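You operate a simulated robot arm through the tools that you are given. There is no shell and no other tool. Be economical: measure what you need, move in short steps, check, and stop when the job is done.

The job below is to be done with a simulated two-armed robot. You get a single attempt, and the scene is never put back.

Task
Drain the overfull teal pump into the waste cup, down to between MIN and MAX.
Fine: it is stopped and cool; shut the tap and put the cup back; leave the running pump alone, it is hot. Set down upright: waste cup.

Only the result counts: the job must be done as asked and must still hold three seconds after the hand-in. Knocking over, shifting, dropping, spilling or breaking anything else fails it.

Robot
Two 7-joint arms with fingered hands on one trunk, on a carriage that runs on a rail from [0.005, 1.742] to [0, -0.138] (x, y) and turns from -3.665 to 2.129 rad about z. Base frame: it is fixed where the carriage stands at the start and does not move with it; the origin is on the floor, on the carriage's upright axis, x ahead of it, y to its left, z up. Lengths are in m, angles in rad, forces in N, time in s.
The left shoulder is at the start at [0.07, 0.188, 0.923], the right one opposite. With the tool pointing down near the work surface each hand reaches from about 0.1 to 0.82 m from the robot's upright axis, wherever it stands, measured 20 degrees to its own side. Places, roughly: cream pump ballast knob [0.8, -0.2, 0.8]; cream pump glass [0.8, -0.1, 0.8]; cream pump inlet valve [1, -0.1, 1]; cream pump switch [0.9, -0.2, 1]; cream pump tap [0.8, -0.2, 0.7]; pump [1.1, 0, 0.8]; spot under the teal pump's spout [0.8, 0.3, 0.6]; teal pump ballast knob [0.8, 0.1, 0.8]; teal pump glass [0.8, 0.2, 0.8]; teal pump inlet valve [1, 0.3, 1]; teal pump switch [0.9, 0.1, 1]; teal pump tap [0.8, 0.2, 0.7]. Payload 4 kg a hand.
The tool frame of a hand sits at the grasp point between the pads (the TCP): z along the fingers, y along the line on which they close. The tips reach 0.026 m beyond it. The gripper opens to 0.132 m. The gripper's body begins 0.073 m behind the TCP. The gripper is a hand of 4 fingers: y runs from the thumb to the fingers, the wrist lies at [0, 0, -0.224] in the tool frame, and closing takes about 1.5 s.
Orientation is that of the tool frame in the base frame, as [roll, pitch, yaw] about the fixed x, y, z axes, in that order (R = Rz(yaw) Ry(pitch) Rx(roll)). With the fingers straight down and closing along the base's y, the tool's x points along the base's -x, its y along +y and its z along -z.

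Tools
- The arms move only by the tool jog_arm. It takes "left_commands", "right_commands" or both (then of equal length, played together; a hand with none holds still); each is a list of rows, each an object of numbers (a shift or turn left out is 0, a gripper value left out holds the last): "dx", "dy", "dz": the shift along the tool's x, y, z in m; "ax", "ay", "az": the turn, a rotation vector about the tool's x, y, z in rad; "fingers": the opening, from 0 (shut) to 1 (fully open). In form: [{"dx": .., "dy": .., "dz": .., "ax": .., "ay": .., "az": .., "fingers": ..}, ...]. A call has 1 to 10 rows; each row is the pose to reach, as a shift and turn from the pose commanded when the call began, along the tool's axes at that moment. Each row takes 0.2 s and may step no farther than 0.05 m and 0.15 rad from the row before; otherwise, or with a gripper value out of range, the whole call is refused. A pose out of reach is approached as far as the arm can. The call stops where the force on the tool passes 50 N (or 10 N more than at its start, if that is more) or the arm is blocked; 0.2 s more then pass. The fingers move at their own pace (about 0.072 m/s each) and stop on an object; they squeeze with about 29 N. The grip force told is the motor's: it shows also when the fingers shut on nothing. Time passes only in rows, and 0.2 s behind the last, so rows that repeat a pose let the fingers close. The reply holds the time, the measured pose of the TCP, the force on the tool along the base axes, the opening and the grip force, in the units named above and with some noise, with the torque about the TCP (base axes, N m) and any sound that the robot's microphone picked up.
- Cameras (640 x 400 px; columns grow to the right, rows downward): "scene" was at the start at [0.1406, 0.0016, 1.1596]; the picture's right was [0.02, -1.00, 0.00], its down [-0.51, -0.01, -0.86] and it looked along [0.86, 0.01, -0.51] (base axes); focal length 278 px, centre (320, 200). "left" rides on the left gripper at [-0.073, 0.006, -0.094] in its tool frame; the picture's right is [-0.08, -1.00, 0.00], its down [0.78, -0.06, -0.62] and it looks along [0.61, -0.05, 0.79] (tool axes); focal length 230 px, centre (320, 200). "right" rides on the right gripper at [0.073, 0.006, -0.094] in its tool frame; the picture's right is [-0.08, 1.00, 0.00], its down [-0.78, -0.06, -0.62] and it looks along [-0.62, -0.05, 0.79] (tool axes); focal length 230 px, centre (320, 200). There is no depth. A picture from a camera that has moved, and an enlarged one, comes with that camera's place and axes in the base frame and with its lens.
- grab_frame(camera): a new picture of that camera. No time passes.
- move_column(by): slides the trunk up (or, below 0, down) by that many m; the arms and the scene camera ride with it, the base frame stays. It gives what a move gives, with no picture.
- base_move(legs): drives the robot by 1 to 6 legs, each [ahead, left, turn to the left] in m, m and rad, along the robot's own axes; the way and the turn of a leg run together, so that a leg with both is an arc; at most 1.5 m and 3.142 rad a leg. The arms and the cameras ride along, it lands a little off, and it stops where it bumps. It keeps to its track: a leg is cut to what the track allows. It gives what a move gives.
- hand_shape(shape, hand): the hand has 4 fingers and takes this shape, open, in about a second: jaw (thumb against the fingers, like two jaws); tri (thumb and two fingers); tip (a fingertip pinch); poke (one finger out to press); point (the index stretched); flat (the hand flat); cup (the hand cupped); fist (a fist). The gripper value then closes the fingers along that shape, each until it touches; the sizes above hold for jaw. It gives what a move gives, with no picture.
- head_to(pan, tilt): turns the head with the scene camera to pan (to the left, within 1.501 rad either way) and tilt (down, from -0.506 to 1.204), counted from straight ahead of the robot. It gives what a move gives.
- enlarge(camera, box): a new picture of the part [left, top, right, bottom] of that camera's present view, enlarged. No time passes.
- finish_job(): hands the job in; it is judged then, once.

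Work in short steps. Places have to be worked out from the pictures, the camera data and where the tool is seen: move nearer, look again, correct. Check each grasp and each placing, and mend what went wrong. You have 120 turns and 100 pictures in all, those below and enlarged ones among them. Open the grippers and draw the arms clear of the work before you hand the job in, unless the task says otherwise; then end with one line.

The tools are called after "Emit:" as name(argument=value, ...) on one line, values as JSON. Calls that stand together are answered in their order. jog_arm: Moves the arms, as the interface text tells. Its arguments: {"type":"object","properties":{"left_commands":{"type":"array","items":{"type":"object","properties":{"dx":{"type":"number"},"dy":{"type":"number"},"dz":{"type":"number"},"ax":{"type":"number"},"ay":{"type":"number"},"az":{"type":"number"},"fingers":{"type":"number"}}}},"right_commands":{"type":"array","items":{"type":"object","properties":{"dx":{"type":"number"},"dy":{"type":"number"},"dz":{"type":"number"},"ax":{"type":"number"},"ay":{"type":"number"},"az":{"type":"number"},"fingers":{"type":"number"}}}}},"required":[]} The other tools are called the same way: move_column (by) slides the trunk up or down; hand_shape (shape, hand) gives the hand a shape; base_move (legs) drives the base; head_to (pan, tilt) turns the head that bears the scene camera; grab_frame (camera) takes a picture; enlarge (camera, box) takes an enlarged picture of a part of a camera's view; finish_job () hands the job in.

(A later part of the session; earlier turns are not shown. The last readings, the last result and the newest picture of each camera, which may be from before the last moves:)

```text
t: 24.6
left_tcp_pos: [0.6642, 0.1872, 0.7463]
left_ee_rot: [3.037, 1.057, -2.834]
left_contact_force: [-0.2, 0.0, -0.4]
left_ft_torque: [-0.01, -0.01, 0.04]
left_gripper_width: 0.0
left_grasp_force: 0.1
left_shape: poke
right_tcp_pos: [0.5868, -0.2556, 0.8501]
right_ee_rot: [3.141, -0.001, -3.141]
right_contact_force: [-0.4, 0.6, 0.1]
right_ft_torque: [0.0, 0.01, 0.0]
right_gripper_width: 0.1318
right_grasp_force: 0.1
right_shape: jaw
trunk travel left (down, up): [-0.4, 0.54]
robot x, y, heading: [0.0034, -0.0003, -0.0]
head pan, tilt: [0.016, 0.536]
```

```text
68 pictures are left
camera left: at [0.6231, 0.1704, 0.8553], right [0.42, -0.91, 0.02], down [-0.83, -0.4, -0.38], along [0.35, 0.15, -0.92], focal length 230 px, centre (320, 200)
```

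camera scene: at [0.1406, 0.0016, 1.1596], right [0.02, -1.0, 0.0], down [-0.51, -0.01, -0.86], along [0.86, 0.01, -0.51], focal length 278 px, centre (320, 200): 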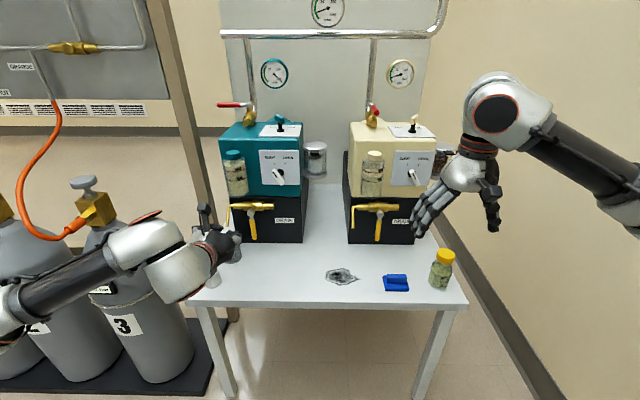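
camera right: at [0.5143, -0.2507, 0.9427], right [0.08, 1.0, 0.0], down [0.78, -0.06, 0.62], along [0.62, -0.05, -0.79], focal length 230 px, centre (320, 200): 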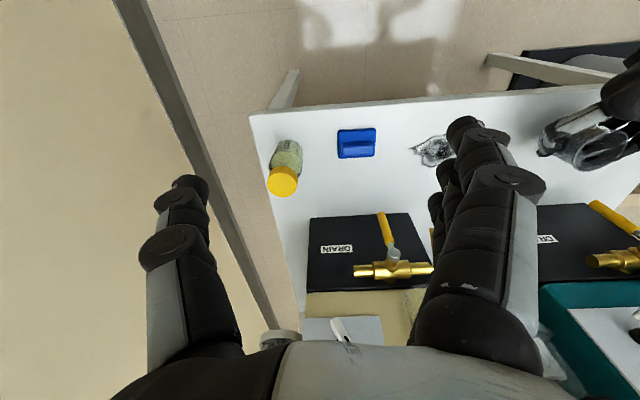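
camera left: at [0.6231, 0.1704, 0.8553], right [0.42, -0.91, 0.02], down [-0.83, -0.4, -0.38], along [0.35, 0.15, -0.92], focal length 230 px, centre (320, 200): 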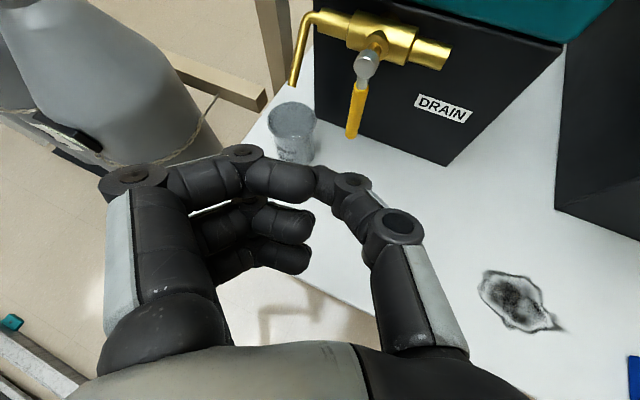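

I'll bring the beak to the left side of the lever, above the cup rim, and check it before I push.

Emit:
jog_arm(left_commands=[{"dx": -0.005, "dy": 0.012, "dz": 0.04}, {"dx": -0.01, "dy": 0.012, "dz": 0.08}, {"dx": -0.0154, "dy": 0.008, "dz": 0.12}])

Emit:
grab_frame(camera="left")

Emit:
enlarge(camera="scene", box=[190, 130, 330, 260])

```text
t: 25.4
left_tcp_pos: [0.7661, 0.2405, 0.702]
left_ee_rot: [3.038, 1.051, -2.833]
left_contact_force: [0.5, -0.1, 0.5]
left_ft_torque: [-0.02, 0.03, 0.0]
left_gripper_width: 0.0
left_grasp_force: 0.2
left_shape: poke
right_tcp_pos: [0.5871, -0.2552, 0.8503]
right_ee_rot: [3.139, 0.001, 3.141]
right_contact_force: [-0.3, 0.2, -0.3]
right_ft_torque: [-0.02, 0.02, 0.02]
right_gripper_width: 0.1318
right_grasp_force: 0.0
right_shape: jaw
trunk travel left (down, up): [-0.4, 0.54]
robot x, y, heading: [0.0023, -0.0015, 0.004]
head pan, tilt: [0.016, 0.536]
```

```text
67 pictures are left
camera left: at [0.7251, 0.2228, 0.81], right [0.42, -0.91, 0.02], down [-0.84, -0.4, -0.38], along [0.35, 0.15, -0.92], focal length 230 px, centre (320, 200)
```

left: 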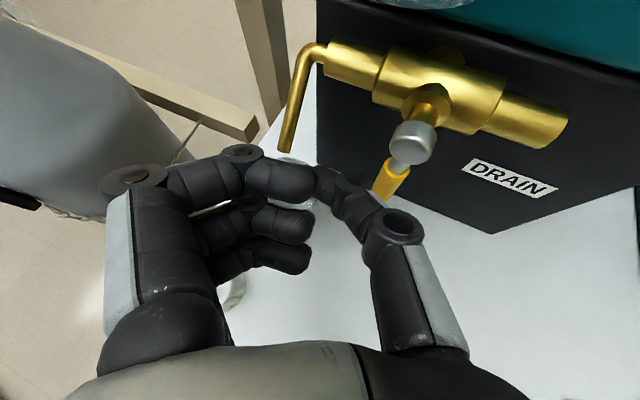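

```text
3.08 times, centred on (260, 195) of scene
camera zoom: at [0.141, 0.0016, 1.1595], right [0.02, -1.0, 0.0], down [-0.51, -0.01, -0.86], along [0.86, 0.01, -0.51], focal length 856 px, centre (505, 215)
```

zoom: 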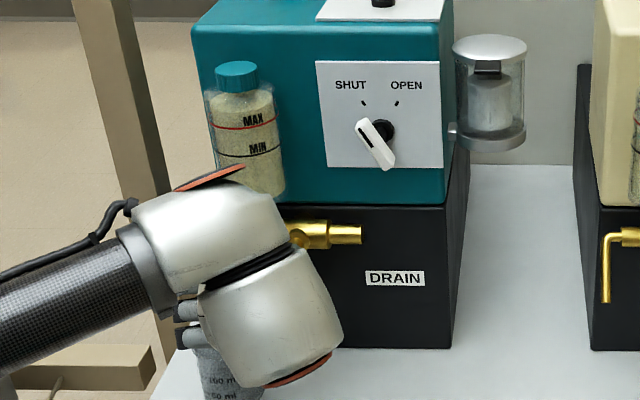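

In this shape the thumb knuckle bulges and would jam against the lever. A narrow jaw straddling the lever leaves more room and lets me push both ways, so I'll back off and change shape.

Emit:
jog_arm(left_commands=[{"dz": -0.045}, {"dx": 0.008, "dy": -0.02, "dz": -0.075}, {"dx": 0.0169, "dy": -0.039, "dz": -0.0872}])

Emit:
hand_shape(hand="left", shape="jaw")

Emit:
jog_arm(left_commands=[{"fingers": 0.45}, {"fingers": 0.45}, {"fingers": 0.45}, {"fingers": 0.45}])

Emit:
grab_frame(camera="left")

```text
t: 26.2
left_tcp_pos: [0.7011, 0.1749, 0.7293]
left_ee_rot: [3.039, 1.053, -2.833]
left_contact_force: [-0.2, -0.9, -0.1]
left_ft_torque: [-0.01, 0.01, -0.03]
left_gripper_width: 0.0003
left_grasp_force: 0.1
left_shape: poke
right_tcp_pos: [0.5872, -0.2553, 0.8508]
right_ee_rot: [-3.141, 0.0, -3.141]
right_contact_force: [-0.6, 0.3, 0.0]
right_ft_torque: [0.01, -0.01, 0.01]
right_gripper_width: 0.1317
right_grasp_force: 0.1
right_shape: jaw
trunk travel left (down, up): [-0.4, 0.54]
robot x, y, heading: [0.0009, 0.0003, -0.003]
head pan, tilt: [0.016, 0.536]
```

```text
t: 27.1
left_tcp_pos: [0.7014, 0.1738, 0.729]
left_ee_rot: [3.04, 1.053, -2.832]
left_contact_force: [0.0, 0.0, -0.3]
left_ft_torque: [0.0, 0.02, 0.01]
left_gripper_width: 0.132
left_grasp_force: 0.0
left_shape: jaw
right_tcp_pos: [0.5875, -0.2545, 0.8497]
right_ee_rot: [-3.141, 0.0, 3.141]
right_contact_force: [-0.3, -0.6, 0.0]
right_ft_torque: [0.02, -0.04, 0.02]
right_gripper_width: 0.1316
right_grasp_force: 0.0
right_shape: jaw
trunk travel left (down, up): [-0.4, 0.54]
robot x, y, heading: [-0.0006, -0.0005, 0.002]
head pan, tilt: [0.016, 0.536]
```

```text
t: 28.1
left_tcp_pos: [0.7015, 0.1727, 0.7292]
left_ee_rot: [3.039, 1.053, -2.834]
left_contact_force: [0.6, 0.4, 0.4]
left_ft_torque: [-0.02, -0.03, 0.03]
left_gripper_width: 0.0603
left_grasp_force: 0.0
left_shape: jaw
right_tcp_pos: [0.5871, -0.2551, 0.8505]
right_ee_rot: [3.141, 0.0, -3.141]
right_contact_force: [0.5, -0.4, 0.2]
right_ft_torque: [0.01, -0.02, 0.03]
right_gripper_width: 0.1317
right_grasp_force: 0.1
right_shape: jaw
trunk travel left (down, up): [-0.4, 0.54]
robot x, y, heading: [-0.0041, -0.0012, -0.001]
head pan, tilt: [0.016, 0.536]
```

```text
65 pictures are left
camera left: at [0.6603, 0.1557, 0.8377], right [0.42, -0.91, 0.02], down [-0.84, -0.4, -0.38], along [0.35, 0.15, -0.92], focal length 230 px, centre (320, 200)
```

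left: 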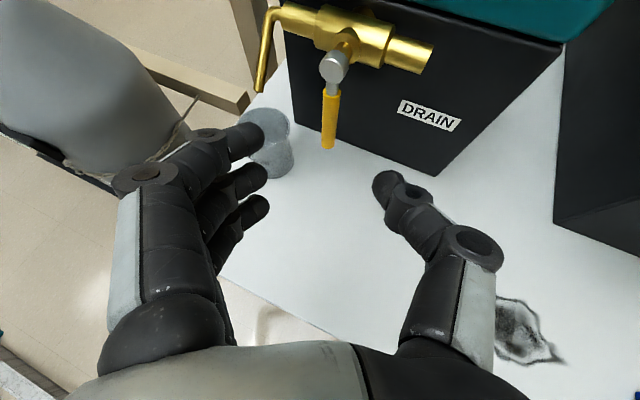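

The lever lies on the centreline between the fingers. I'll advance about 10 cm so they straddle it.

Emit:
jog_arm(left_commands=[{"dy": -0.002, "dz": 0.04}, {"dy": -0.003, "dz": 0.075}, {"dx": -0.001, "dy": -0.004, "dz": 0.1}])

Emit:
grab_frame(camera="left")

Emit:
grab_frame(camera="scene")

```text
t: 28.9
left_tcp_pos: [0.7835, 0.2056, 0.6789]
left_ee_rot: [3.04, 1.053, -2.833]
left_contact_force: [0.3, 0.3, 0.2]
left_ft_torque: [-0.03, -0.03, 0.03]
left_gripper_width: 0.0603
left_grasp_force: 0.1
left_shape: jaw
right_tcp_pos: [0.5864, -0.2549, 0.8501]
right_ee_rot: [3.14, 0.001, -3.141]
right_contact_force: [0.4, -0.3, -0.8]
right_ft_torque: [-0.03, 0.02, 0.03]
right_gripper_width: 0.1319
right_grasp_force: 0.0
right_shape: jaw
trunk travel left (down, up): [-0.4, 0.54]
robot x, y, heading: [0.0031, -0.0005, 0.006]
head pan, tilt: [0.016, 0.536]
```

```text
64 pictures are left
camera left: at [0.7433, 0.1878, 0.7887], right [0.42, -0.91, 0.02], down [-0.84, -0.4, -0.38], along [0.35, 0.15, -0.92], focal length 230 px, centre (320, 200)
```

left: 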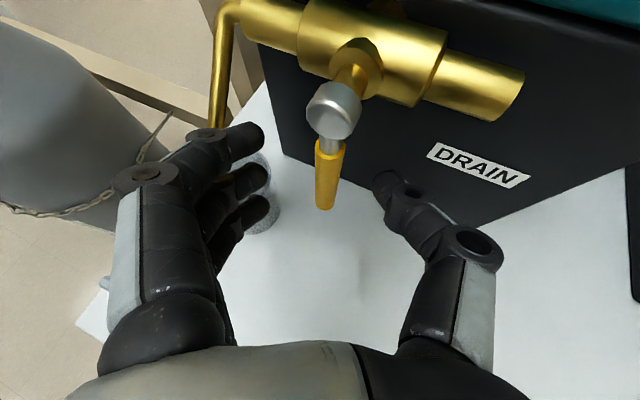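

```text
63 pictures are left
camera scene: at [0.1409, 0.0017, 1.1596], right [0.02, -1.0, 0.0], down [-0.51, -0.01, -0.86], along [0.86, 0.01, -0.51], focal length 278 px, centre (320, 200)
```

scene: 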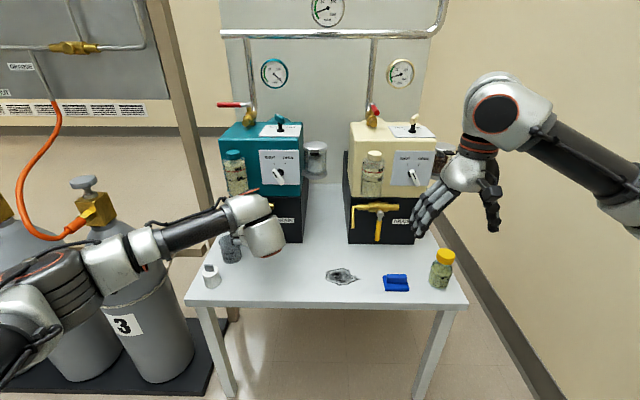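

The lever is centred between the fingers. I'll push gently toward −y (right) by 3 cm and see whether it turns.

Emit:
jog_arm(left_commands=[{"dx": 0.0022, "dy": -0.0138, "dz": -0.0054}, {"dx": 0.0033, "dy": -0.0207, "dz": -0.0082}, {"dx": 0.0045, "dy": -0.0276, "dz": -0.0109}])

Emit:
grab_frame(camera="left")

Emit:
enlarge(camera="scene", box=[190, 130, 330, 270])

```text
t: 29.7
left_tcp_pos: [0.7828, 0.1749, 0.6804]
left_ee_rot: [3.039, 1.051, -2.832]
left_contact_force: [-0.9, -0.1, 0.1]
left_ft_torque: [0.0, -0.02, 0.01]
left_gripper_width: 0.0602
left_grasp_force: 0.0
left_shape: jaw
right_tcp_pos: [0.5875, -0.255, 0.8503]
right_ee_rot: [3.14, 0.0, -3.141]
right_contact_force: [-0.2, -0.6, 0.5]
right_ft_torque: [0.05, 0.02, -0.01]
right_gripper_width: 0.1316
right_grasp_force: 0.1
right_shape: jaw
trunk travel left (down, up): [-0.4, 0.54]
robot x, y, heading: [0.0006, 0.0043, -0.002]
head pan, tilt: [0.016, 0.536]
```

```text
62 pictures are left
camera left: at [0.7422, 0.1577, 0.7891], right [0.42, -0.91, 0.02], down [-0.84, -0.4, -0.38], along [0.35, 0.15, -0.92], focal length 230 px, centre (320, 200)
```

left: 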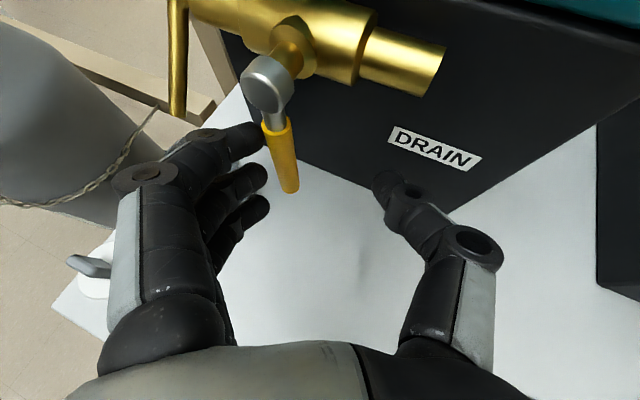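

```text
2.86 times, centred on (260, 200) of scene
camera zoom: at [0.1406, 0.0014, 1.1596], right [0.02, -1.0, 0.0], down [-0.51, -0.01, -0.86], along [0.86, 0.01, -0.51], focal length 795 px, centre (491, 200)
```

zoom: 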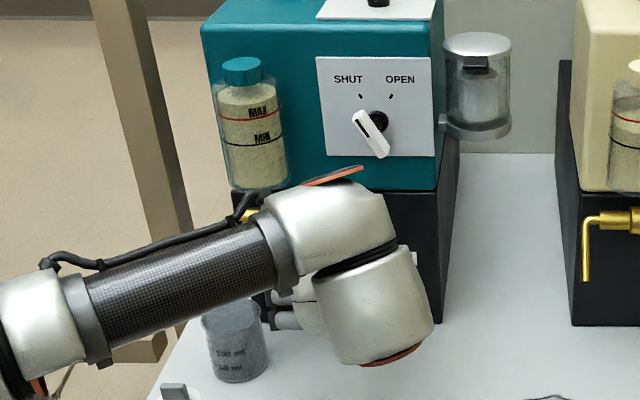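

The lever has started turning right with no resistance. I'll continue to the right and slightly up.

Emit:
jog_arm(left_commands=[{"dx": 0.0015, "dy": -0.0092, "dz": -0.0036}, {"dx": 0.003, "dy": -0.0184, "dz": -0.0072}])

Emit:
grab_frame(camera="left")

Emit:
enlarge(camera="scene", box=[210, 135, 270, 205])

```text
t: 30.3
left_tcp_pos: [0.7816, 0.1542, 0.6797]
left_ee_rot: [3.037, 1.052, -2.835]
left_contact_force: [-3.6, 2.6, -0.3]
left_ft_torque: [-0.04, -0.04, 0.26]
left_gripper_width: 0.0626
left_grasp_force: 0.0
left_shape: jaw
right_tcp_pos: [0.587, -0.2543, 0.8501]
right_ee_rot: [3.141, 0.001, -3.141]
right_contact_force: [0.3, -0.3, 0.4]
right_ft_torque: [0.01, 0.01, -0.02]
right_gripper_width: 0.1318
right_grasp_force: 0.1
right_shape: jaw
trunk travel left (down, up): [-0.4, 0.54]
robot x, y, heading: [0.0, -0.0002, -0.001]
head pan, tilt: [0.016, 0.536]
```

```text
60 pictures are left
camera left: at [0.7411, 0.1376, 0.7886], right [0.42, -0.91, 0.02], down [-0.84, -0.4, -0.38], along [0.35, 0.15, -0.92], focal length 230 px, centre (320, 200)
```

left: 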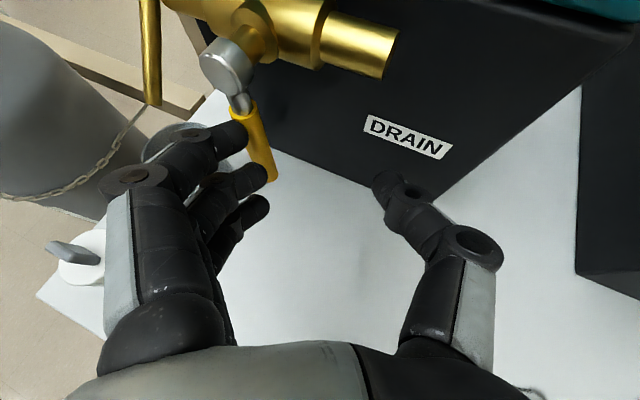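

```text
5.71 times, centred on (240, 170) of scene
camera zoom: at [0.1402, 0.0018, 1.1597], right [0.02, -1.0, 0.0], down [-0.51, -0.01, -0.86], along [0.86, 0.01, -0.51], focal length 1590 px, centre (777, 371)
```

zoom: 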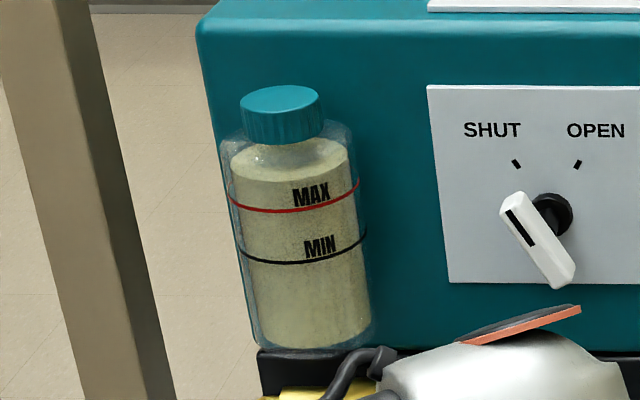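

The lever has barely moved and reads 4 N; the fingers are flexing. I'm pushing too near the pivot, so I'll lower the contact by 2.5 cm for leverage and push a little more.

Emit:
jog_arm(left_commands=[{"dx": 0.011, "dy": 0.004, "dz": 0.0085}, {"dx": 0.0205, "dy": 0.003, "dz": 0.014}, {"dx": 0.022, "dy": -0.006, "dz": 0.01}, {"dx": 0.0235, "dy": -0.015, "dz": 0.0068}])

Emit:
grab_frame(camera="left")

```text
t: 31.3
left_tcp_pos: [0.7835, 0.1386, 0.6553]
left_ee_rot: [3.038, 1.053, -2.835]
left_contact_force: [0.4, -0.2, 0.2]
left_ft_torque: [-0.04, -0.01, -0.03]
left_gripper_width: 0.0601
left_grasp_force: 0.0
left_shape: jaw
right_tcp_pos: [0.5871, -0.2554, 0.8499]
right_ee_rot: [-3.141, 0.001, -3.141]
right_contact_force: [0.1, 0.0, 0.2]
right_ft_torque: [0.02, -0.02, 0.02]
right_gripper_width: 0.1318
right_grasp_force: 0.2
right_shape: jaw
trunk travel left (down, up): [-0.4, 0.54]
robot x, y, heading: [0.0015, -0.0021, -0.003]
head pan, tilt: [0.016, 0.536]
```

```text
58 pictures are left
camera left: at [0.741, 0.1216, 0.7638], right [0.42, -0.91, 0.02], down [-0.84, -0.39, -0.38], along [0.35, 0.15, -0.92], focal length 230 px, centre (320, 200)
```

left: 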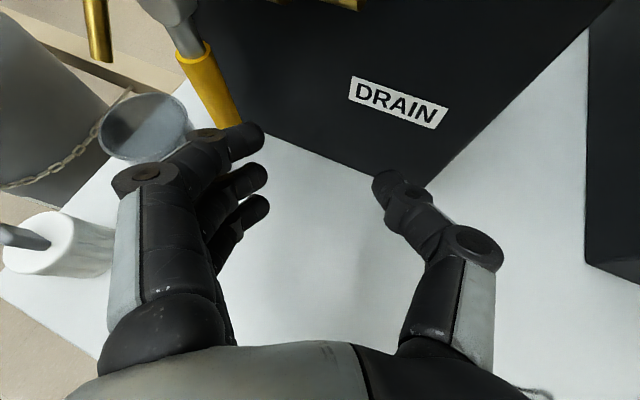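

The fingertips slipped past in front of the lever because they weren't deep enough. I'll back off and re-centre, then go in deeper.

Emit:
jog_arm(left_commands=[{"dz": -0.04}, {"dx": -0.016, "dy": 0.03, "dz": -0.05}, {"dx": -0.033, "dy": 0.061, "dz": -0.045}])

Emit:
grab_frame(camera="left")

```text
t: 32.1
left_tcp_pos: [0.7386, 0.1854, 0.71]
left_ee_rot: [3.041, 1.052, -2.833]
left_contact_force: [-1.2, 0.5, -0.8]
left_ft_torque: [0.02, 0.02, -0.04]
left_gripper_width: 0.0599
left_grasp_force: 0.1
left_shape: jaw
right_tcp_pos: [0.5868, -0.2553, 0.8506]
right_ee_rot: [-3.139, 0.0, -3.141]
right_contact_force: [0.8, 0.1, 0.4]
right_ft_torque: [-0.02, -0.03, 0.02]
right_gripper_width: 0.1315
right_grasp_force: 0.0
right_shape: jaw
trunk travel left (down, up): [-0.4, 0.54]
robot x, y, heading: [0.0016, 0.0045, -0.0]
head pan, tilt: [0.016, 0.536]
```

```text
57 pictures are left
camera left: at [0.6972, 0.1681, 0.8185], right [0.42, -0.91, 0.02], down [-0.84, -0.4, -0.38], along [0.35, 0.15, -0.92], focal length 230 px, centre (320, 200)
```

left: 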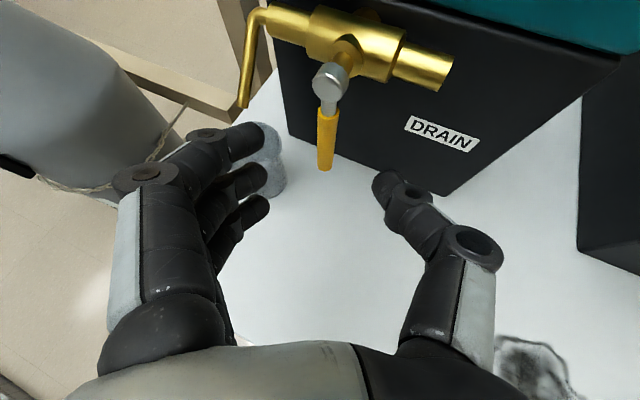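

The lever is still vertical at (0.80, 0.209). I'll straddle it again, 2.5 cm deeper this time.

Emit:
jog_arm(left_commands=[{"dx": -0.007, "dy": -0.003, "dz": 0.03}, {"dx": -0.012, "dy": -0.006, "dz": 0.055}, {"dx": -0.013, "dy": -0.0095, "dz": 0.08}])

Emit:
grab_frame(camera="left")

```text
t: 32.9
left_tcp_pos: [0.8137, 0.2067, 0.6812]
left_ee_rot: [3.039, 1.051, -2.833]
left_contact_force: [0.3, 0.6, 0.3]
left_ft_torque: [-0.02, 0.01, 0.01]
left_gripper_width: 0.0603
left_grasp_force: 0.0
left_shape: jaw
right_tcp_pos: [0.5872, -0.2556, 0.8496]
right_ee_rot: [-3.141, -0.001, -3.141]
right_contact_force: [-0.4, -0.6, -0.2]
right_ft_torque: [0.0, 0.01, 0.0]
right_gripper_width: 0.1319
right_grasp_force: 0.1
right_shape: jaw
trunk travel left (down, up): [-0.4, 0.54]
robot x, y, heading: [-0.0013, -0.0011, -0.0]
head pan, tilt: [0.016, 0.536]
```

```text
56 pictures are left
camera left: at [0.7729, 0.1891, 0.7895], right [0.42, -0.91, 0.02], down [-0.84, -0.4, -0.38], along [0.35, 0.15, -0.92], focal length 230 px, centre (320, 200)
```

left: 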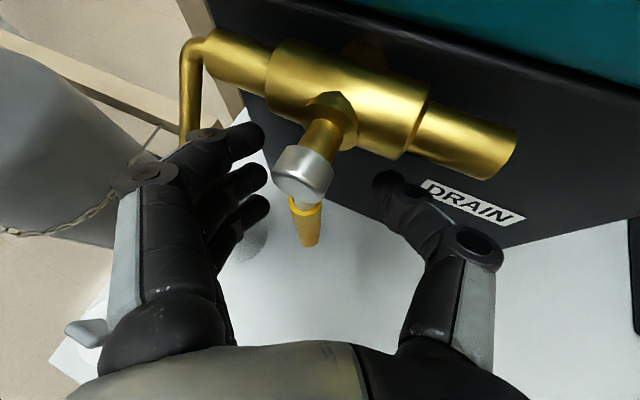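

The fingers are deep enough now. I'll push toward −y by 4 cm in steps.

Emit:
jog_arm(left_commands=[{"dx": 0.0015, "dy": -0.0092, "dz": -0.0036}, {"dx": 0.003, "dy": -0.0184, "dz": -0.0072}, {"dx": 0.0045, "dy": -0.0276, "dz": -0.0109}, {"dx": 0.006, "dy": -0.0368, "dz": -0.0145}])

Emit:
grab_frame(camera="left")

Emit:
enlarge(camera="scene", box=[210, 135, 270, 205])

```text
t: 33.9
left_tcp_pos: [0.8128, 0.1666, 0.6808]
left_ee_rot: [3.038, 1.053, -2.835]
left_contact_force: [0.1, 1.1, -1.4]
left_ft_torque: [-0.1, 0.0, 0.0]
left_gripper_width: 0.0604
left_grasp_force: 0.1
left_shape: jaw
right_tcp_pos: [0.5871, -0.2552, 0.8493]
right_ee_rot: [3.141, -0.002, -3.141]
right_contact_force: [0.2, 0.9, 0.8]
right_ft_torque: [0.02, 0.0, -0.01]
right_gripper_width: 0.1319
right_grasp_force: 0.1
right_shape: jaw
trunk travel left (down, up): [-0.4, 0.54]
robot x, y, heading: [-0.0001, -0.0022, -0.0]
head pan, tilt: [0.016, 0.536]
```

```text
55 pictures are left
camera left: at [0.7711, 0.1485, 0.7888], right [0.42, -0.91, 0.02], down [-0.84, -0.4, -0.38], along [0.35, 0.15, -0.92], focal length 230 px, centre (320, 200)
```

left: 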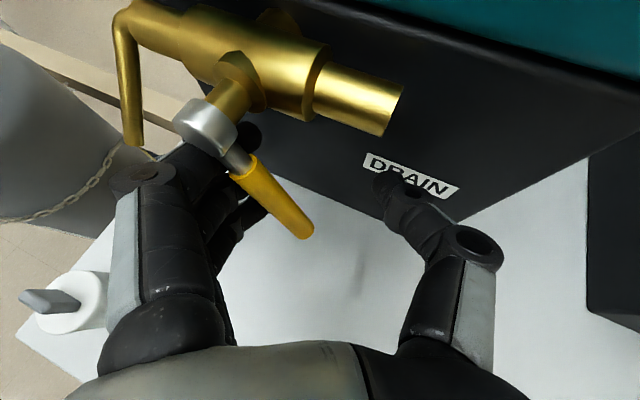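

```text
5.71 times, centred on (240, 170) of scene
camera zoom: at [0.1407, 0.0014, 1.1596], right [0.02, -1.0, 0.0], down [-0.51, -0.01, -0.86], along [0.86, 0.01, -0.51], focal length 1590 px, centre (777, 371)
```

zoom: 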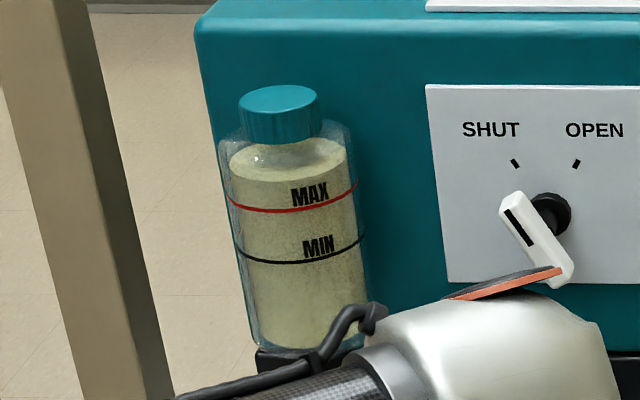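

The lever is turning right freely at about 30°, and the level is unchanged. I'll continue a little, moving up along the arc.

Emit:
jog_arm(left_commands=[{"dx": -0.002, "dy": -0.009, "dz": -0.0056}, {"dx": -0.004, "dy": -0.018, "dz": -0.0111}])

Emit:
grab_frame(camera="left")

Emit:
enlarge(camera="scene", box=[190, 140, 290, 270])

```text
t: 34.5
left_tcp_pos: [0.8132, 0.1487, 0.6847]
left_ee_rot: [3.042, 1.049, -2.833]
left_contact_force: [-8.8, 7.8, -18.0]
left_ft_torque: [-1.29, -0.4, 0.35]
left_gripper_width: 0.0637
left_grasp_force: 0.0
left_shape: jaw
right_tcp_pos: [0.5878, -0.2543, 0.85]
right_ee_rot: [-3.139, -0.001, -3.139]
right_contact_force: [-0.2, 0.0, -0.9]
right_ft_torque: [0.05, -0.03, 0.02]
right_gripper_width: 0.1319
right_grasp_force: 0.0
right_shape: jaw
trunk travel left (down, up): [-0.4, 0.54]
robot x, y, heading: [-0.0023, 0.0002, 0.001]
head pan, tilt: [0.016, 0.536]
```

```text
53 pictures are left
camera left: at [0.7723, 0.13, 0.7949], right [0.42, -0.91, 0.02], down [-0.84, -0.4, -0.38], along [0.35, 0.14, -0.93], focal length 230 px, centre (320, 200)
```

left: 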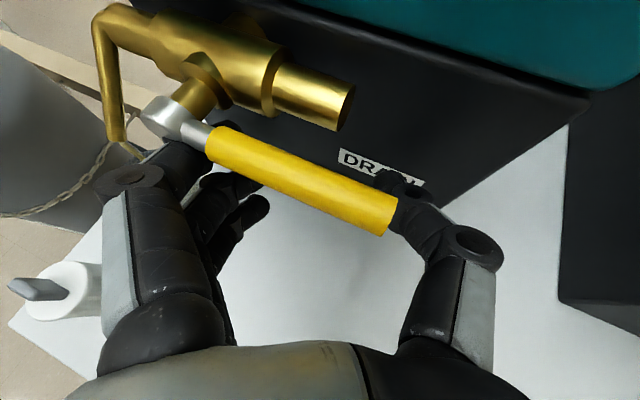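

```text
3.08 times, centred on (240, 205) of scene
camera zoom: at [0.1417, 0.003, 1.1592], right [0.02, -1.0, 0.0], down [-0.51, -0.01, -0.86], along [0.86, 0.01, -0.51], focal length 856 px, centre (566, 185)
```

zoom: 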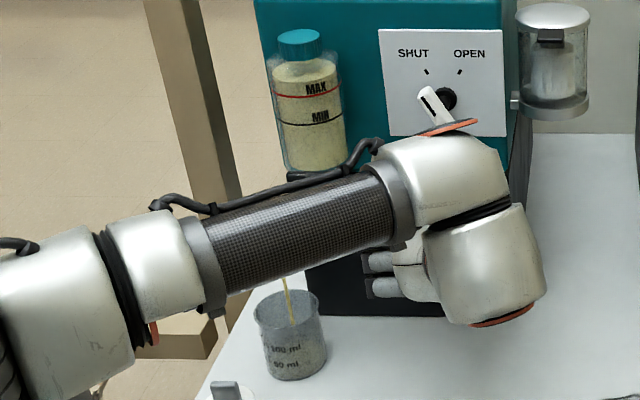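

Oil is streaming into the cup, and the lever is at about 65° with the fingers under it. I'll draw the hand straight back from under the lever so I can push it shut from above, then check the level.

Emit:
jog_arm(left_commands=[{"dx": 0.021, "dy": 0.0115, "dz": -0.019}, {"dx": 0.036, "dy": 0.027, "dz": -0.051}])

Emit:
enlarge(camera="scene", box=[210, 135, 270, 205])

Emit:
grab_frame(camera="left")

```text
t: 35.1
left_tcp_pos: [0.7445, 0.148, 0.6845]
left_ee_rot: [3.041, 1.055, -2.835]
left_contact_force: [-0.6, 0.1, 0.0]
left_ft_torque: [-0.03, 0.0, -0.02]
left_gripper_width: 0.0599
left_grasp_force: 0.1
left_shape: jaw
right_tcp_pos: [0.5865, -0.2552, 0.8501]
right_ee_rot: [3.141, 0.001, -3.141]
right_contact_force: [0.6, -0.5, -0.4]
right_ft_torque: [-0.01, -0.03, 0.01]
right_gripper_width: 0.1317
right_grasp_force: 0.1
right_shape: jaw
trunk travel left (down, up): [-0.4, 0.54]
robot x, y, heading: [0.0008, -0.0006, -0.002]
head pan, tilt: [0.016, 0.536]
```

```text
5.71 times, centred on (240, 170) of scene
camera zoom: at [0.1401, 0.0017, 1.1598], right [0.01, -1.0, 0.0], down [-0.51, -0.01, -0.86], along [0.86, 0.01, -0.51], focal length 1590 px, centre (777, 371)
```

zoom: 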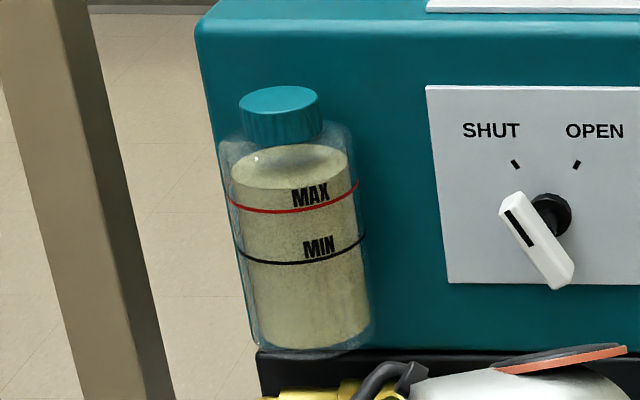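

```text
50 pictures are left
camera left: at [0.7043, 0.1299, 0.7931], right [0.42, -0.91, 0.02], down [-0.84, -0.39, -0.38], along [0.35, 0.15, -0.92], focal length 230 px, centre (320, 200)
```

left: 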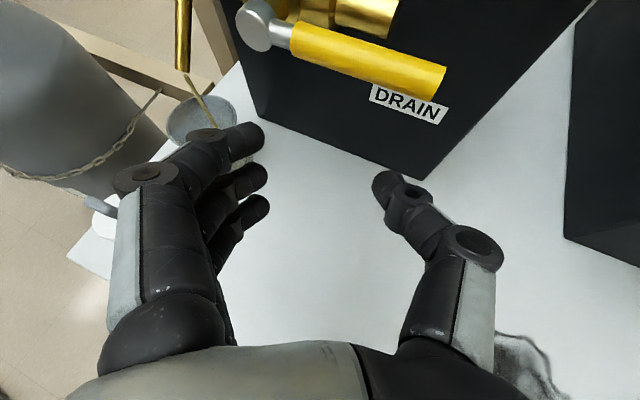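

The level is falling at about 12 px/s in this view (surface front at 190, MAX at 212, MIN at 263), so I have a few seconds. I'll close the fingers and rise to a position above the lever, ready to push it shut.

Emit:
jog_arm(left_commands=[{"dx": -0.041, "dy": 0.0135, "dz": -0.0239, "fingers": 0}, {"dx": -0.0852, "dy": 0.0252, "dz": -0.0442, "fingers": 0}, {"dx": -0.1038, "dy": 0.0194, "dz": -0.0177, "fingers": 0}])

Emit:
grab_frame(camera="left")

Emit:
enlarge(camera="scene", box=[210, 135, 290, 225])

```text
t: 35.9
left_tcp_pos: [0.7718, 0.1756, 0.7854]
left_ee_rot: [3.038, 1.053, -2.835]
left_contact_force: [-0.7, -0.3, 1.0]
left_ft_torque: [0.01, 0.01, -0.03]
left_gripper_width: 0.0
left_grasp_force: 27.0
left_shape: jaw
right_tcp_pos: [0.5872, -0.2553, 0.8504]
right_ee_rot: [3.141, 0.001, 3.141]
right_contact_force: [-0.1, -0.5, 0.1]
right_ft_torque: [-0.01, 0.02, 0.01]
right_gripper_width: 0.1316
right_grasp_force: 0.1
right_shape: jaw
trunk travel left (down, up): [-0.4, 0.54]
robot x, y, heading: [-0.0009, -0.0008, 0.002]
head pan, tilt: [0.016, 0.536]
```

```text
49 pictures are left
camera left: at [0.7307, 0.1579, 0.8924], right [0.42, -0.91, 0.02], down [-0.84, -0.4, -0.38], along [0.35, 0.15, -0.92], focal length 230 px, centre (320, 200)
```

left: 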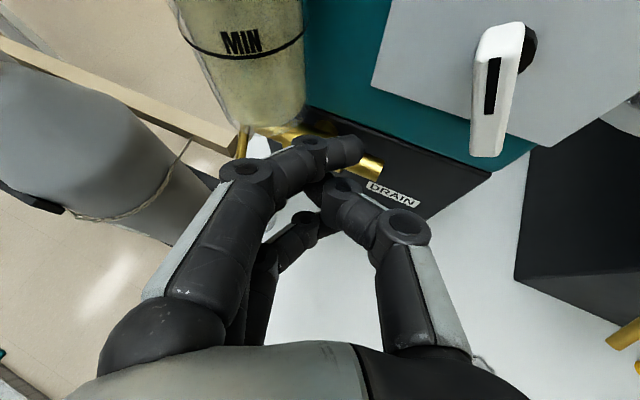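

```text
4.44 times, centred on (250, 180) of scene
camera zoom: at [0.1411, 0.0015, 1.1595], right [0.02, -1.0, 0.0], down [-0.51, -0.01, -0.86], along [0.86, 0.01, -0.51], focal length 1237 px, centre (631, 289)
```

zoom: 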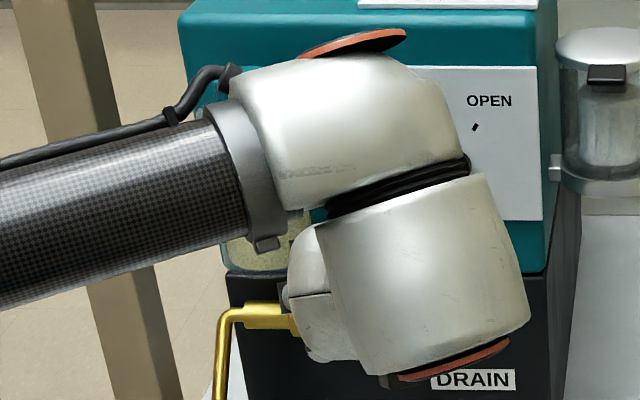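

The hand blocks the glass from here. By the measured rate there are about 4 s until mid-band, so I'll drop back briefly to look at the level and time the closing.

Emit:
jog_arm(left_commands=[{"dx": 0.0186, "dy": 0.0058, "dz": -0.0265}, {"dx": 0.0628, "dy": -0.0059, "dz": -0.0062}])

Emit:
enlarge(camera="scene", box=[210, 135, 270, 205])

```text
t: 36.5
left_tcp_pos: [0.7382, 0.1562, 0.7285]
left_ee_rot: [3.039, 1.052, -2.833]
left_contact_force: [0.2, 0.3, 0.0]
left_ft_torque: [0.01, -0.01, -0.01]
left_gripper_width: 0.0002
left_grasp_force: 29.8
left_shape: jaw
right_tcp_pos: [0.5884, -0.2549, 0.8495]
right_ee_rot: [3.14, -0.001, 3.141]
right_contact_force: [0.0, -0.2, 0.1]
right_ft_torque: [-0.04, 0.04, 0.02]
right_gripper_width: 0.1315
right_grasp_force: 0.0
right_shape: jaw
trunk travel left (down, up): [-0.4, 0.54]
robot x, y, heading: [0.0012, 0.0013, -0.003]
head pan, tilt: [0.016, 0.536]
```

```text
5.71 times, centred on (240, 170) of scene
camera zoom: at [0.1417, 0.0013, 1.1595], right [0.02, -1.0, 0.0], down [-0.51, -0.01, -0.86], along [0.86, 0.01, -0.51], focal length 1590 px, centre (777, 371)
```

zoom: 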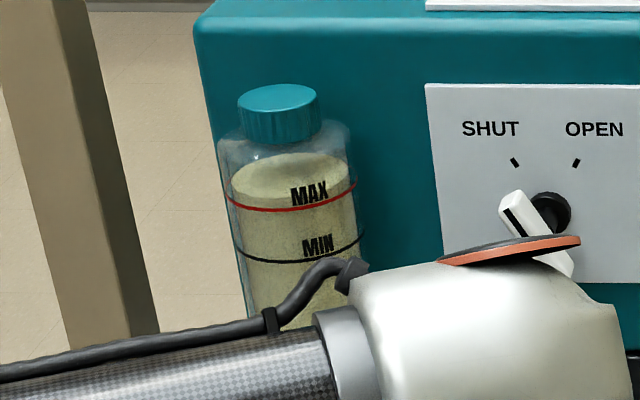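

The rate is about 6.4 px/s: the front edge is at 199, MAX at 211, and the mid-band target of 237 is about 6 s away. I'll wait 2.2 s and look again.

Emit:
jog_arm(left_commands=[{"dx": 0.0}, {"dx": 0.0}, {"dx": 0.0}, {"dx": 0.0}, {"dx": 0.0}, {"dx": 0.0}, {"dx": 0.0}, {"dx": 0.0}, {"dx": 0.0}, {"dx": 0.0}])

Emit:
enlarge(camera="scene", box=[210, 135, 270, 205])

Emit:
grab_frame(camera="left")

```text
t: 38.7
left_tcp_pos: [0.7382, 0.1577, 0.7292]
left_ee_rot: [3.038, 1.053, -2.834]
left_contact_force: [0.1, -0.3, -0.3]
left_ft_torque: [0.04, 0.0, 0.0]
left_gripper_width: 0.0
left_grasp_force: 29.5
left_shape: jaw
right_tcp_pos: [0.587, -0.2563, 0.8494]
right_ee_rot: [3.141, -0.002, -3.14]
right_contact_force: [0.0, -0.4, -0.3]
right_ft_torque: [0.0, 0.0, 0.0]
right_gripper_width: 0.1318
right_grasp_force: 0.0
right_shape: jaw
trunk travel left (down, up): [-0.4, 0.54]
robot x, y, heading: [0.0027, -0.0024, 0.003]
head pan, tilt: [0.016, 0.536]
```

```text
5.71 times, centred on (240, 170) of scene
camera zoom: at [0.1406, 0.0016, 1.1596], right [0.02, -1.0, 0.0], down [-0.51, -0.01, -0.86], along [0.86, 0.01, -0.51], focal length 1590 px, centre (777, 371)
```

zoom: 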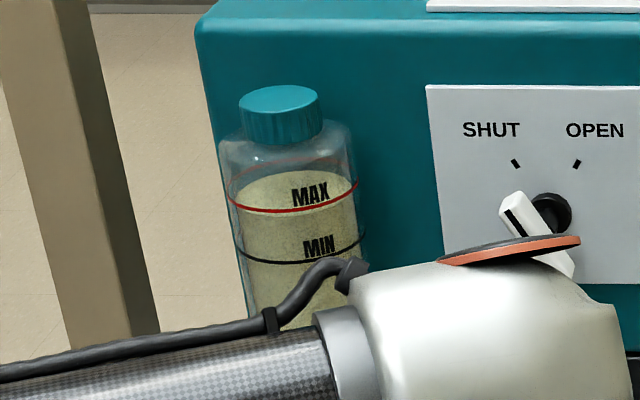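

```text
45 pictures are left
camera left: at [0.6967, 0.1397, 0.838], right [0.42, -0.91, 0.02], down [-0.84, -0.4, -0.38], along [0.35, 0.15, -0.92], focal length 230 px, centre (320, 200)
```

left: 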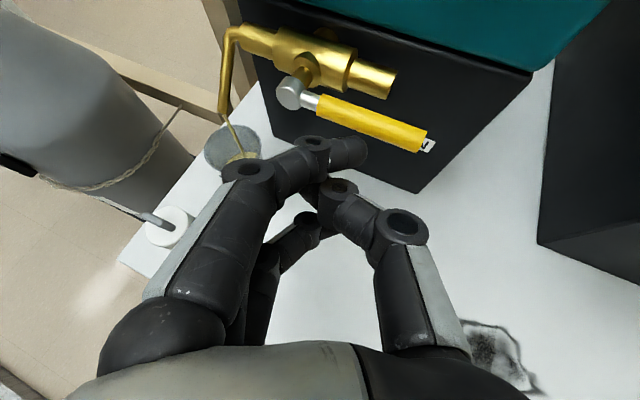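

The surface is now about at MAX (8 px/s), with around 50 px between the marks. I'll go above the lever now to shut it.

Emit:
jog_arm(left_commands=[{"dx": -0.042, "dy": 0.011, "dz": -0.02}, {"dx": -0.0628, "dy": 0.0059, "dz": 0.0062}, {"dx": -0.0747, "dy": -0.004, "dz": 0.0265}])

Emit:
grab_frame(camera="left")

```text
t: 39.5
left_tcp_pos: [0.7977, 0.1757, 0.7831]
left_ee_rot: [3.038, 1.052, -2.836]
left_contact_force: [-0.2, 0.6, 0.1]
left_ft_torque: [-0.01, 0.03, 0.01]
left_gripper_width: 0.0002
left_grasp_force: 28.3
left_shape: jaw
right_tcp_pos: [0.5871, -0.2562, 0.8498]
right_ee_rot: [3.141, -0.001, 3.14]
right_contact_force: [0.0, 0.5, 1.3]
right_ft_torque: [0.0, -0.02, -0.01]
right_gripper_width: 0.1319
right_grasp_force: 0.1
right_shape: jaw
trunk travel left (down, up): [-0.4, 0.54]
robot x, y, heading: [-0.0006, -0.0008, -0.005]
head pan, tilt: [0.016, 0.536]
```

```text
44 pictures are left
camera left: at [0.7569, 0.1575, 0.8926], right [0.42, -0.91, 0.02], down [-0.84, -0.4, -0.38], along [0.35, 0.15, -0.92], focal length 230 px, centre (320, 200)
```

left: 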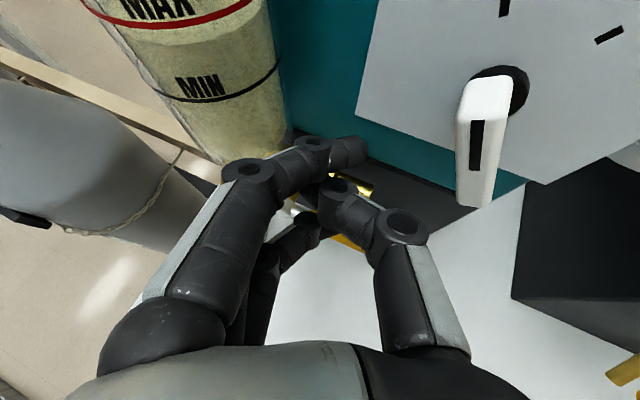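

The closed fingers are above the lever. I'll push straight down, easing left at the end.

Emit:
jog_arm(left_commands=[{"dx": 0.019, "dy": -0.0036, "dz": 0.017}, {"dx": 0.0408, "dy": -0.0049, "dz": 0.0293}, {"dx": 0.0621, "dy": -0.0033, "dz": 0.0426}, {"dx": 0.0784, "dy": 0.0021, "dz": 0.0549}])

Emit:
grab_frame(camera="left")

Emit:
enlarge(camera="scene", box=[190, 130, 290, 270])

```text
t: 40.5
left_tcp_pos: [0.7986, 0.1762, 0.6881]
left_ee_rot: [3.04, 1.051, -2.844]
left_contact_force: [-20.8, -34.5, 5.8]
left_ft_torque: [0.07, 0.03, 0.48]
left_gripper_width: 0.0
left_grasp_force: 29.0
left_shape: jaw
right_tcp_pos: [0.5844, -0.2598, 0.8494]
right_ee_rot: [3.139, 0.003, 3.14]
right_contact_force: [-0.6, -0.5, 0.7]
right_ft_torque: [-0.01, 0.01, 0.02]
right_gripper_width: 0.1317
right_grasp_force: 0.2
right_shape: jaw
trunk travel left (down, up): [-0.4, 0.54]
robot x, y, heading: [0.0059, 0.0004, -0.0]
head pan, tilt: [0.016, 0.536]
```

```text
43 pictures are left
camera left: at [0.7585, 0.1585, 0.7973], right [0.41, -0.91, 0.02], down [-0.84, -0.39, -0.38], along [0.35, 0.14, -0.92], focal length 230 px, centre (320, 200)
```

left: 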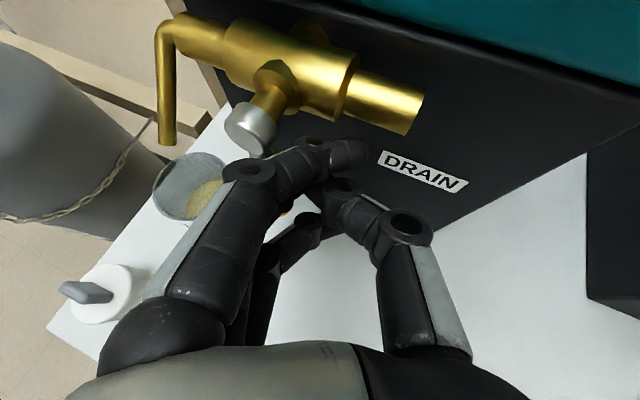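

```text
2.86 times, centred on (240, 200) of scene
camera zoom: at [0.1377, -0.0035, 1.1599], right [0.01, -1.0, 0.0], down [-0.51, 0.0, -0.86], along [0.86, 0.01, -0.51], focal length 795 px, centre (549, 200)
```

zoom: 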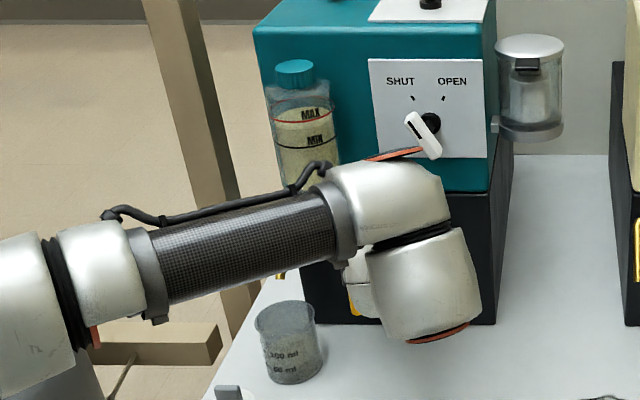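

The stream has stopped, and the 34 N in y means the lever is against its stop. I'll ease off to the right, back out, and inspect.

Emit:
jog_arm(left_commands=[{"dx": 0.003, "dy": -0.0184, "dz": -0.0072}, {"dx": 0.02, "dy": -0.005, "dz": -0.036}, {"dx": 0.0358, "dy": 0.0088, "dz": -0.0628}])

Emit:
grab_frame(camera="left")

Emit:
enlarge(camera="scene", box=[210, 135, 270, 205])

```text
t: 41.3
left_tcp_pos: [0.733, 0.1649, 0.6865]
left_ee_rot: [3.038, 1.052, -2.833]
left_contact_force: [0.8, -0.2, 0.3]
left_ft_torque: [-0.02, 0.02, 0.0]
left_gripper_width: 0.0
left_grasp_force: 28.7
left_shape: jaw
right_tcp_pos: [0.5876, -0.2556, 0.8508]
right_ee_rot: [3.141, -0.001, -3.14]
right_contact_force: [0.3, -0.2, 0.1]
right_ft_torque: [0.01, 0.03, -0.01]
right_gripper_width: 0.1318
right_grasp_force: 0.1
right_shape: jaw
trunk travel left (down, up): [-0.4, 0.54]
robot x, y, heading: [-0.001, -0.0015, -0.001]
head pan, tilt: [0.016, 0.536]
```

```text
41 pictures are left
camera left: at [0.6923, 0.1469, 0.7963], right [0.42, -0.91, 0.02], down [-0.83, -0.4, -0.38], along [0.35, 0.15, -0.92], focal length 230 px, centre (320, 200)
```

left: 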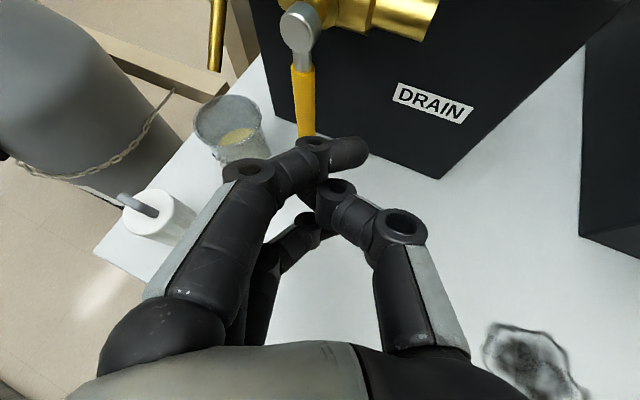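

```text
5.71 times, centred on (240, 170) of scene
camera zoom: at [0.1409, 0.0019, 1.1596], right [0.02, -1.0, 0.0], down [-0.51, -0.01, -0.86], along [0.86, 0.01, -0.51], focal length 1590 px, centre (777, 371)
```

zoom: 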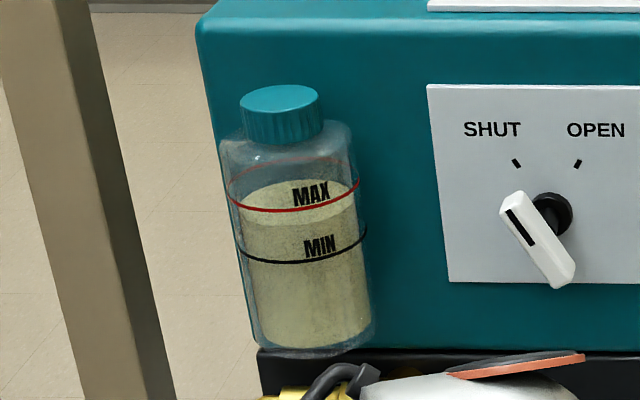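

The lever is vertical (shut), and the surface is about a third of the way below MAX, well above MIN. Next I'll reorient the hand to the earlier cup-grasp attitude, in front of and above the cup, with the jaw part open.

Emit:
jog_arm(left_commands=[{"dx": -0.0066, "dy": 0.0155, "dz": -0.042}, {"dx": -0.015, "dy": 0.044, "dz": -0.035, "ax": 0.1177, "ay": 0.0489, "az": 0.0768, "fingers": 0.64}, {"dx": -0.0235, "dy": 0.0724, "dz": -0.0285, "ax": 0.2354, "ay": 0.0978, "az": 0.1537, "fingers": 0.64}, {"dx": -0.032, "dy": 0.1008, "dz": -0.022, "ax": 0.3531, "ay": 0.1467, "az": 0.2305, "fingers": 0.64}, {"dx": -0.0405, "dy": 0.129, "dz": -0.0153, "ax": 0.4708, "ay": 0.1956, "az": 0.3074, "fingers": 0.64}, {"dx": -0.049, "dy": 0.1574, "dz": -0.0087, "ax": 0.5885, "ay": 0.2445, "az": 0.3842, "fingers": 0.64}])

Emit:
grab_frame(camera="left")

Emit:
enlarge(camera="scene", box=[200, 130, 310, 260])

```text
t: 42.7
left_tcp_pos: [0.689, 0.3147, 0.744]
left_ee_rot: [-3.135, 0.786, 2.842]
left_contact_force: [-0.5, 0.4, -0.3]
left_ft_torque: [0.01, -0.02, -0.03]
left_gripper_width: 0.0844
left_grasp_force: 0.1
left_shape: jaw
right_tcp_pos: [0.5887, -0.2546, 0.8507]
right_ee_rot: [-3.14, 0.0, 3.14]
right_contact_force: [-0.2, 0.3, 0.5]
right_ft_torque: [-0.01, -0.02, 0.0]
right_gripper_width: 0.1316
right_grasp_force: 0.1
right_shape: jaw
trunk travel left (down, up): [-0.4, 0.54]
robot x, y, heading: [-0.0015, -0.0044, -0.002]
head pan, tilt: [0.016, 0.536]
```

```text
39 pictures are left
camera left: at [0.6787, 0.3259, 0.8599], right [-0.24, -0.97, 0.06], down [-0.96, 0.24, -0.12], along [0.1, -0.09, -0.99], focal length 230 px, centre (320, 200)
```

left: 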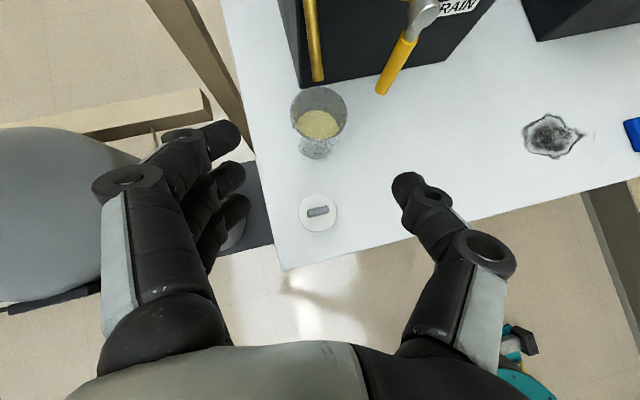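

```text
3.08 times, centred on (255, 195) of scene
camera zoom: at [0.1405, 0.0025, 1.1597], right [0.02, -1.0, 0.0], down [-0.51, -0.01, -0.86], along [0.86, 0.01, -0.51], focal length 856 px, centre (520, 215)
```

zoom: 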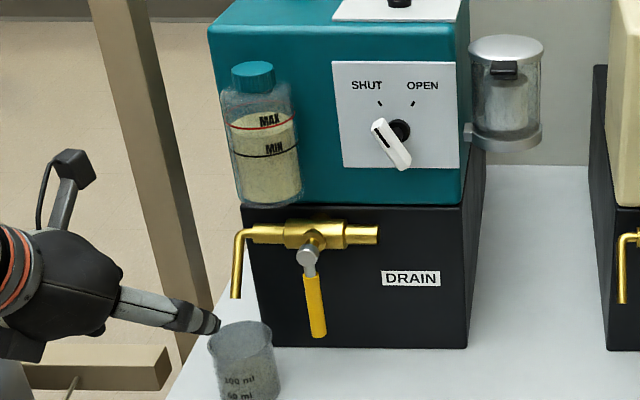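

The tap is back in its original pose and the level is steady. The cup is where I left it, so I'll re-enter along the same axis and grip it.

Emit:
jog_arm(left_commands=[{"dx": 0.0158, "dy": 0.001, "dz": 0.03}, {"dx": 0.0158, "dy": 0.001, "dz": 0.07}, {"dx": 0.0158, "dy": 0.001, "dz": 0.11}, {"dx": 0.0158, "dy": 0.001, "dz": 0.145}, {"dx": 0.0158, "dy": 0.001, "dz": 0.17}])

Emit:
grab_frame(camera="left")

```text
t: 43.9
left_tcp_pos: [0.7935, 0.2832, 0.6116]
left_ee_rot: [-3.138, 0.78, 2.842]
left_contact_force: [-0.1, 0.1, 0.0]
left_ft_torque: [0.01, -0.03, 0.01]
left_gripper_width: 0.0846
left_grasp_force: 0.1
left_shape: jaw
right_tcp_pos: [0.5874, -0.2547, 0.8498]
right_ee_rot: [-3.141, -0.001, 3.141]
right_contact_force: [-0.5, -0.3, -0.7]
right_ft_torque: [0.01, 0.0, 0.01]
right_gripper_width: 0.1319
right_grasp_force: 0.0
right_shape: jaw
trunk travel left (down, up): [-0.4, 0.54]
robot x, y, heading: [0.0009, -0.0002, -0.001]
head pan, tilt: [0.016, 0.536]
```

```text
37 pictures are left
camera left: at [0.7828, 0.2927, 0.7281], right [-0.24, -0.97, 0.06], down [-0.96, 0.24, -0.12], along [0.1, -0.08, -0.99], focal length 230 px, centre (320, 200)
```

left: 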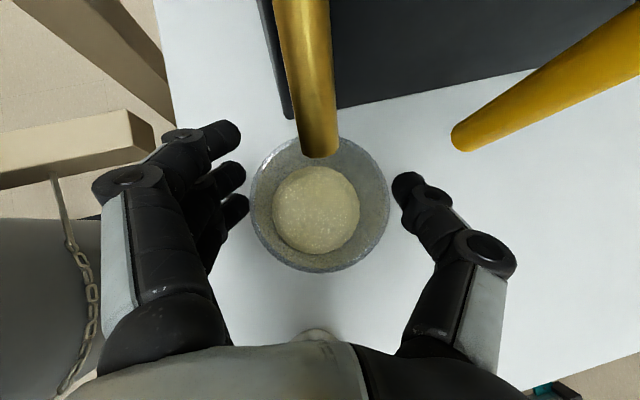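

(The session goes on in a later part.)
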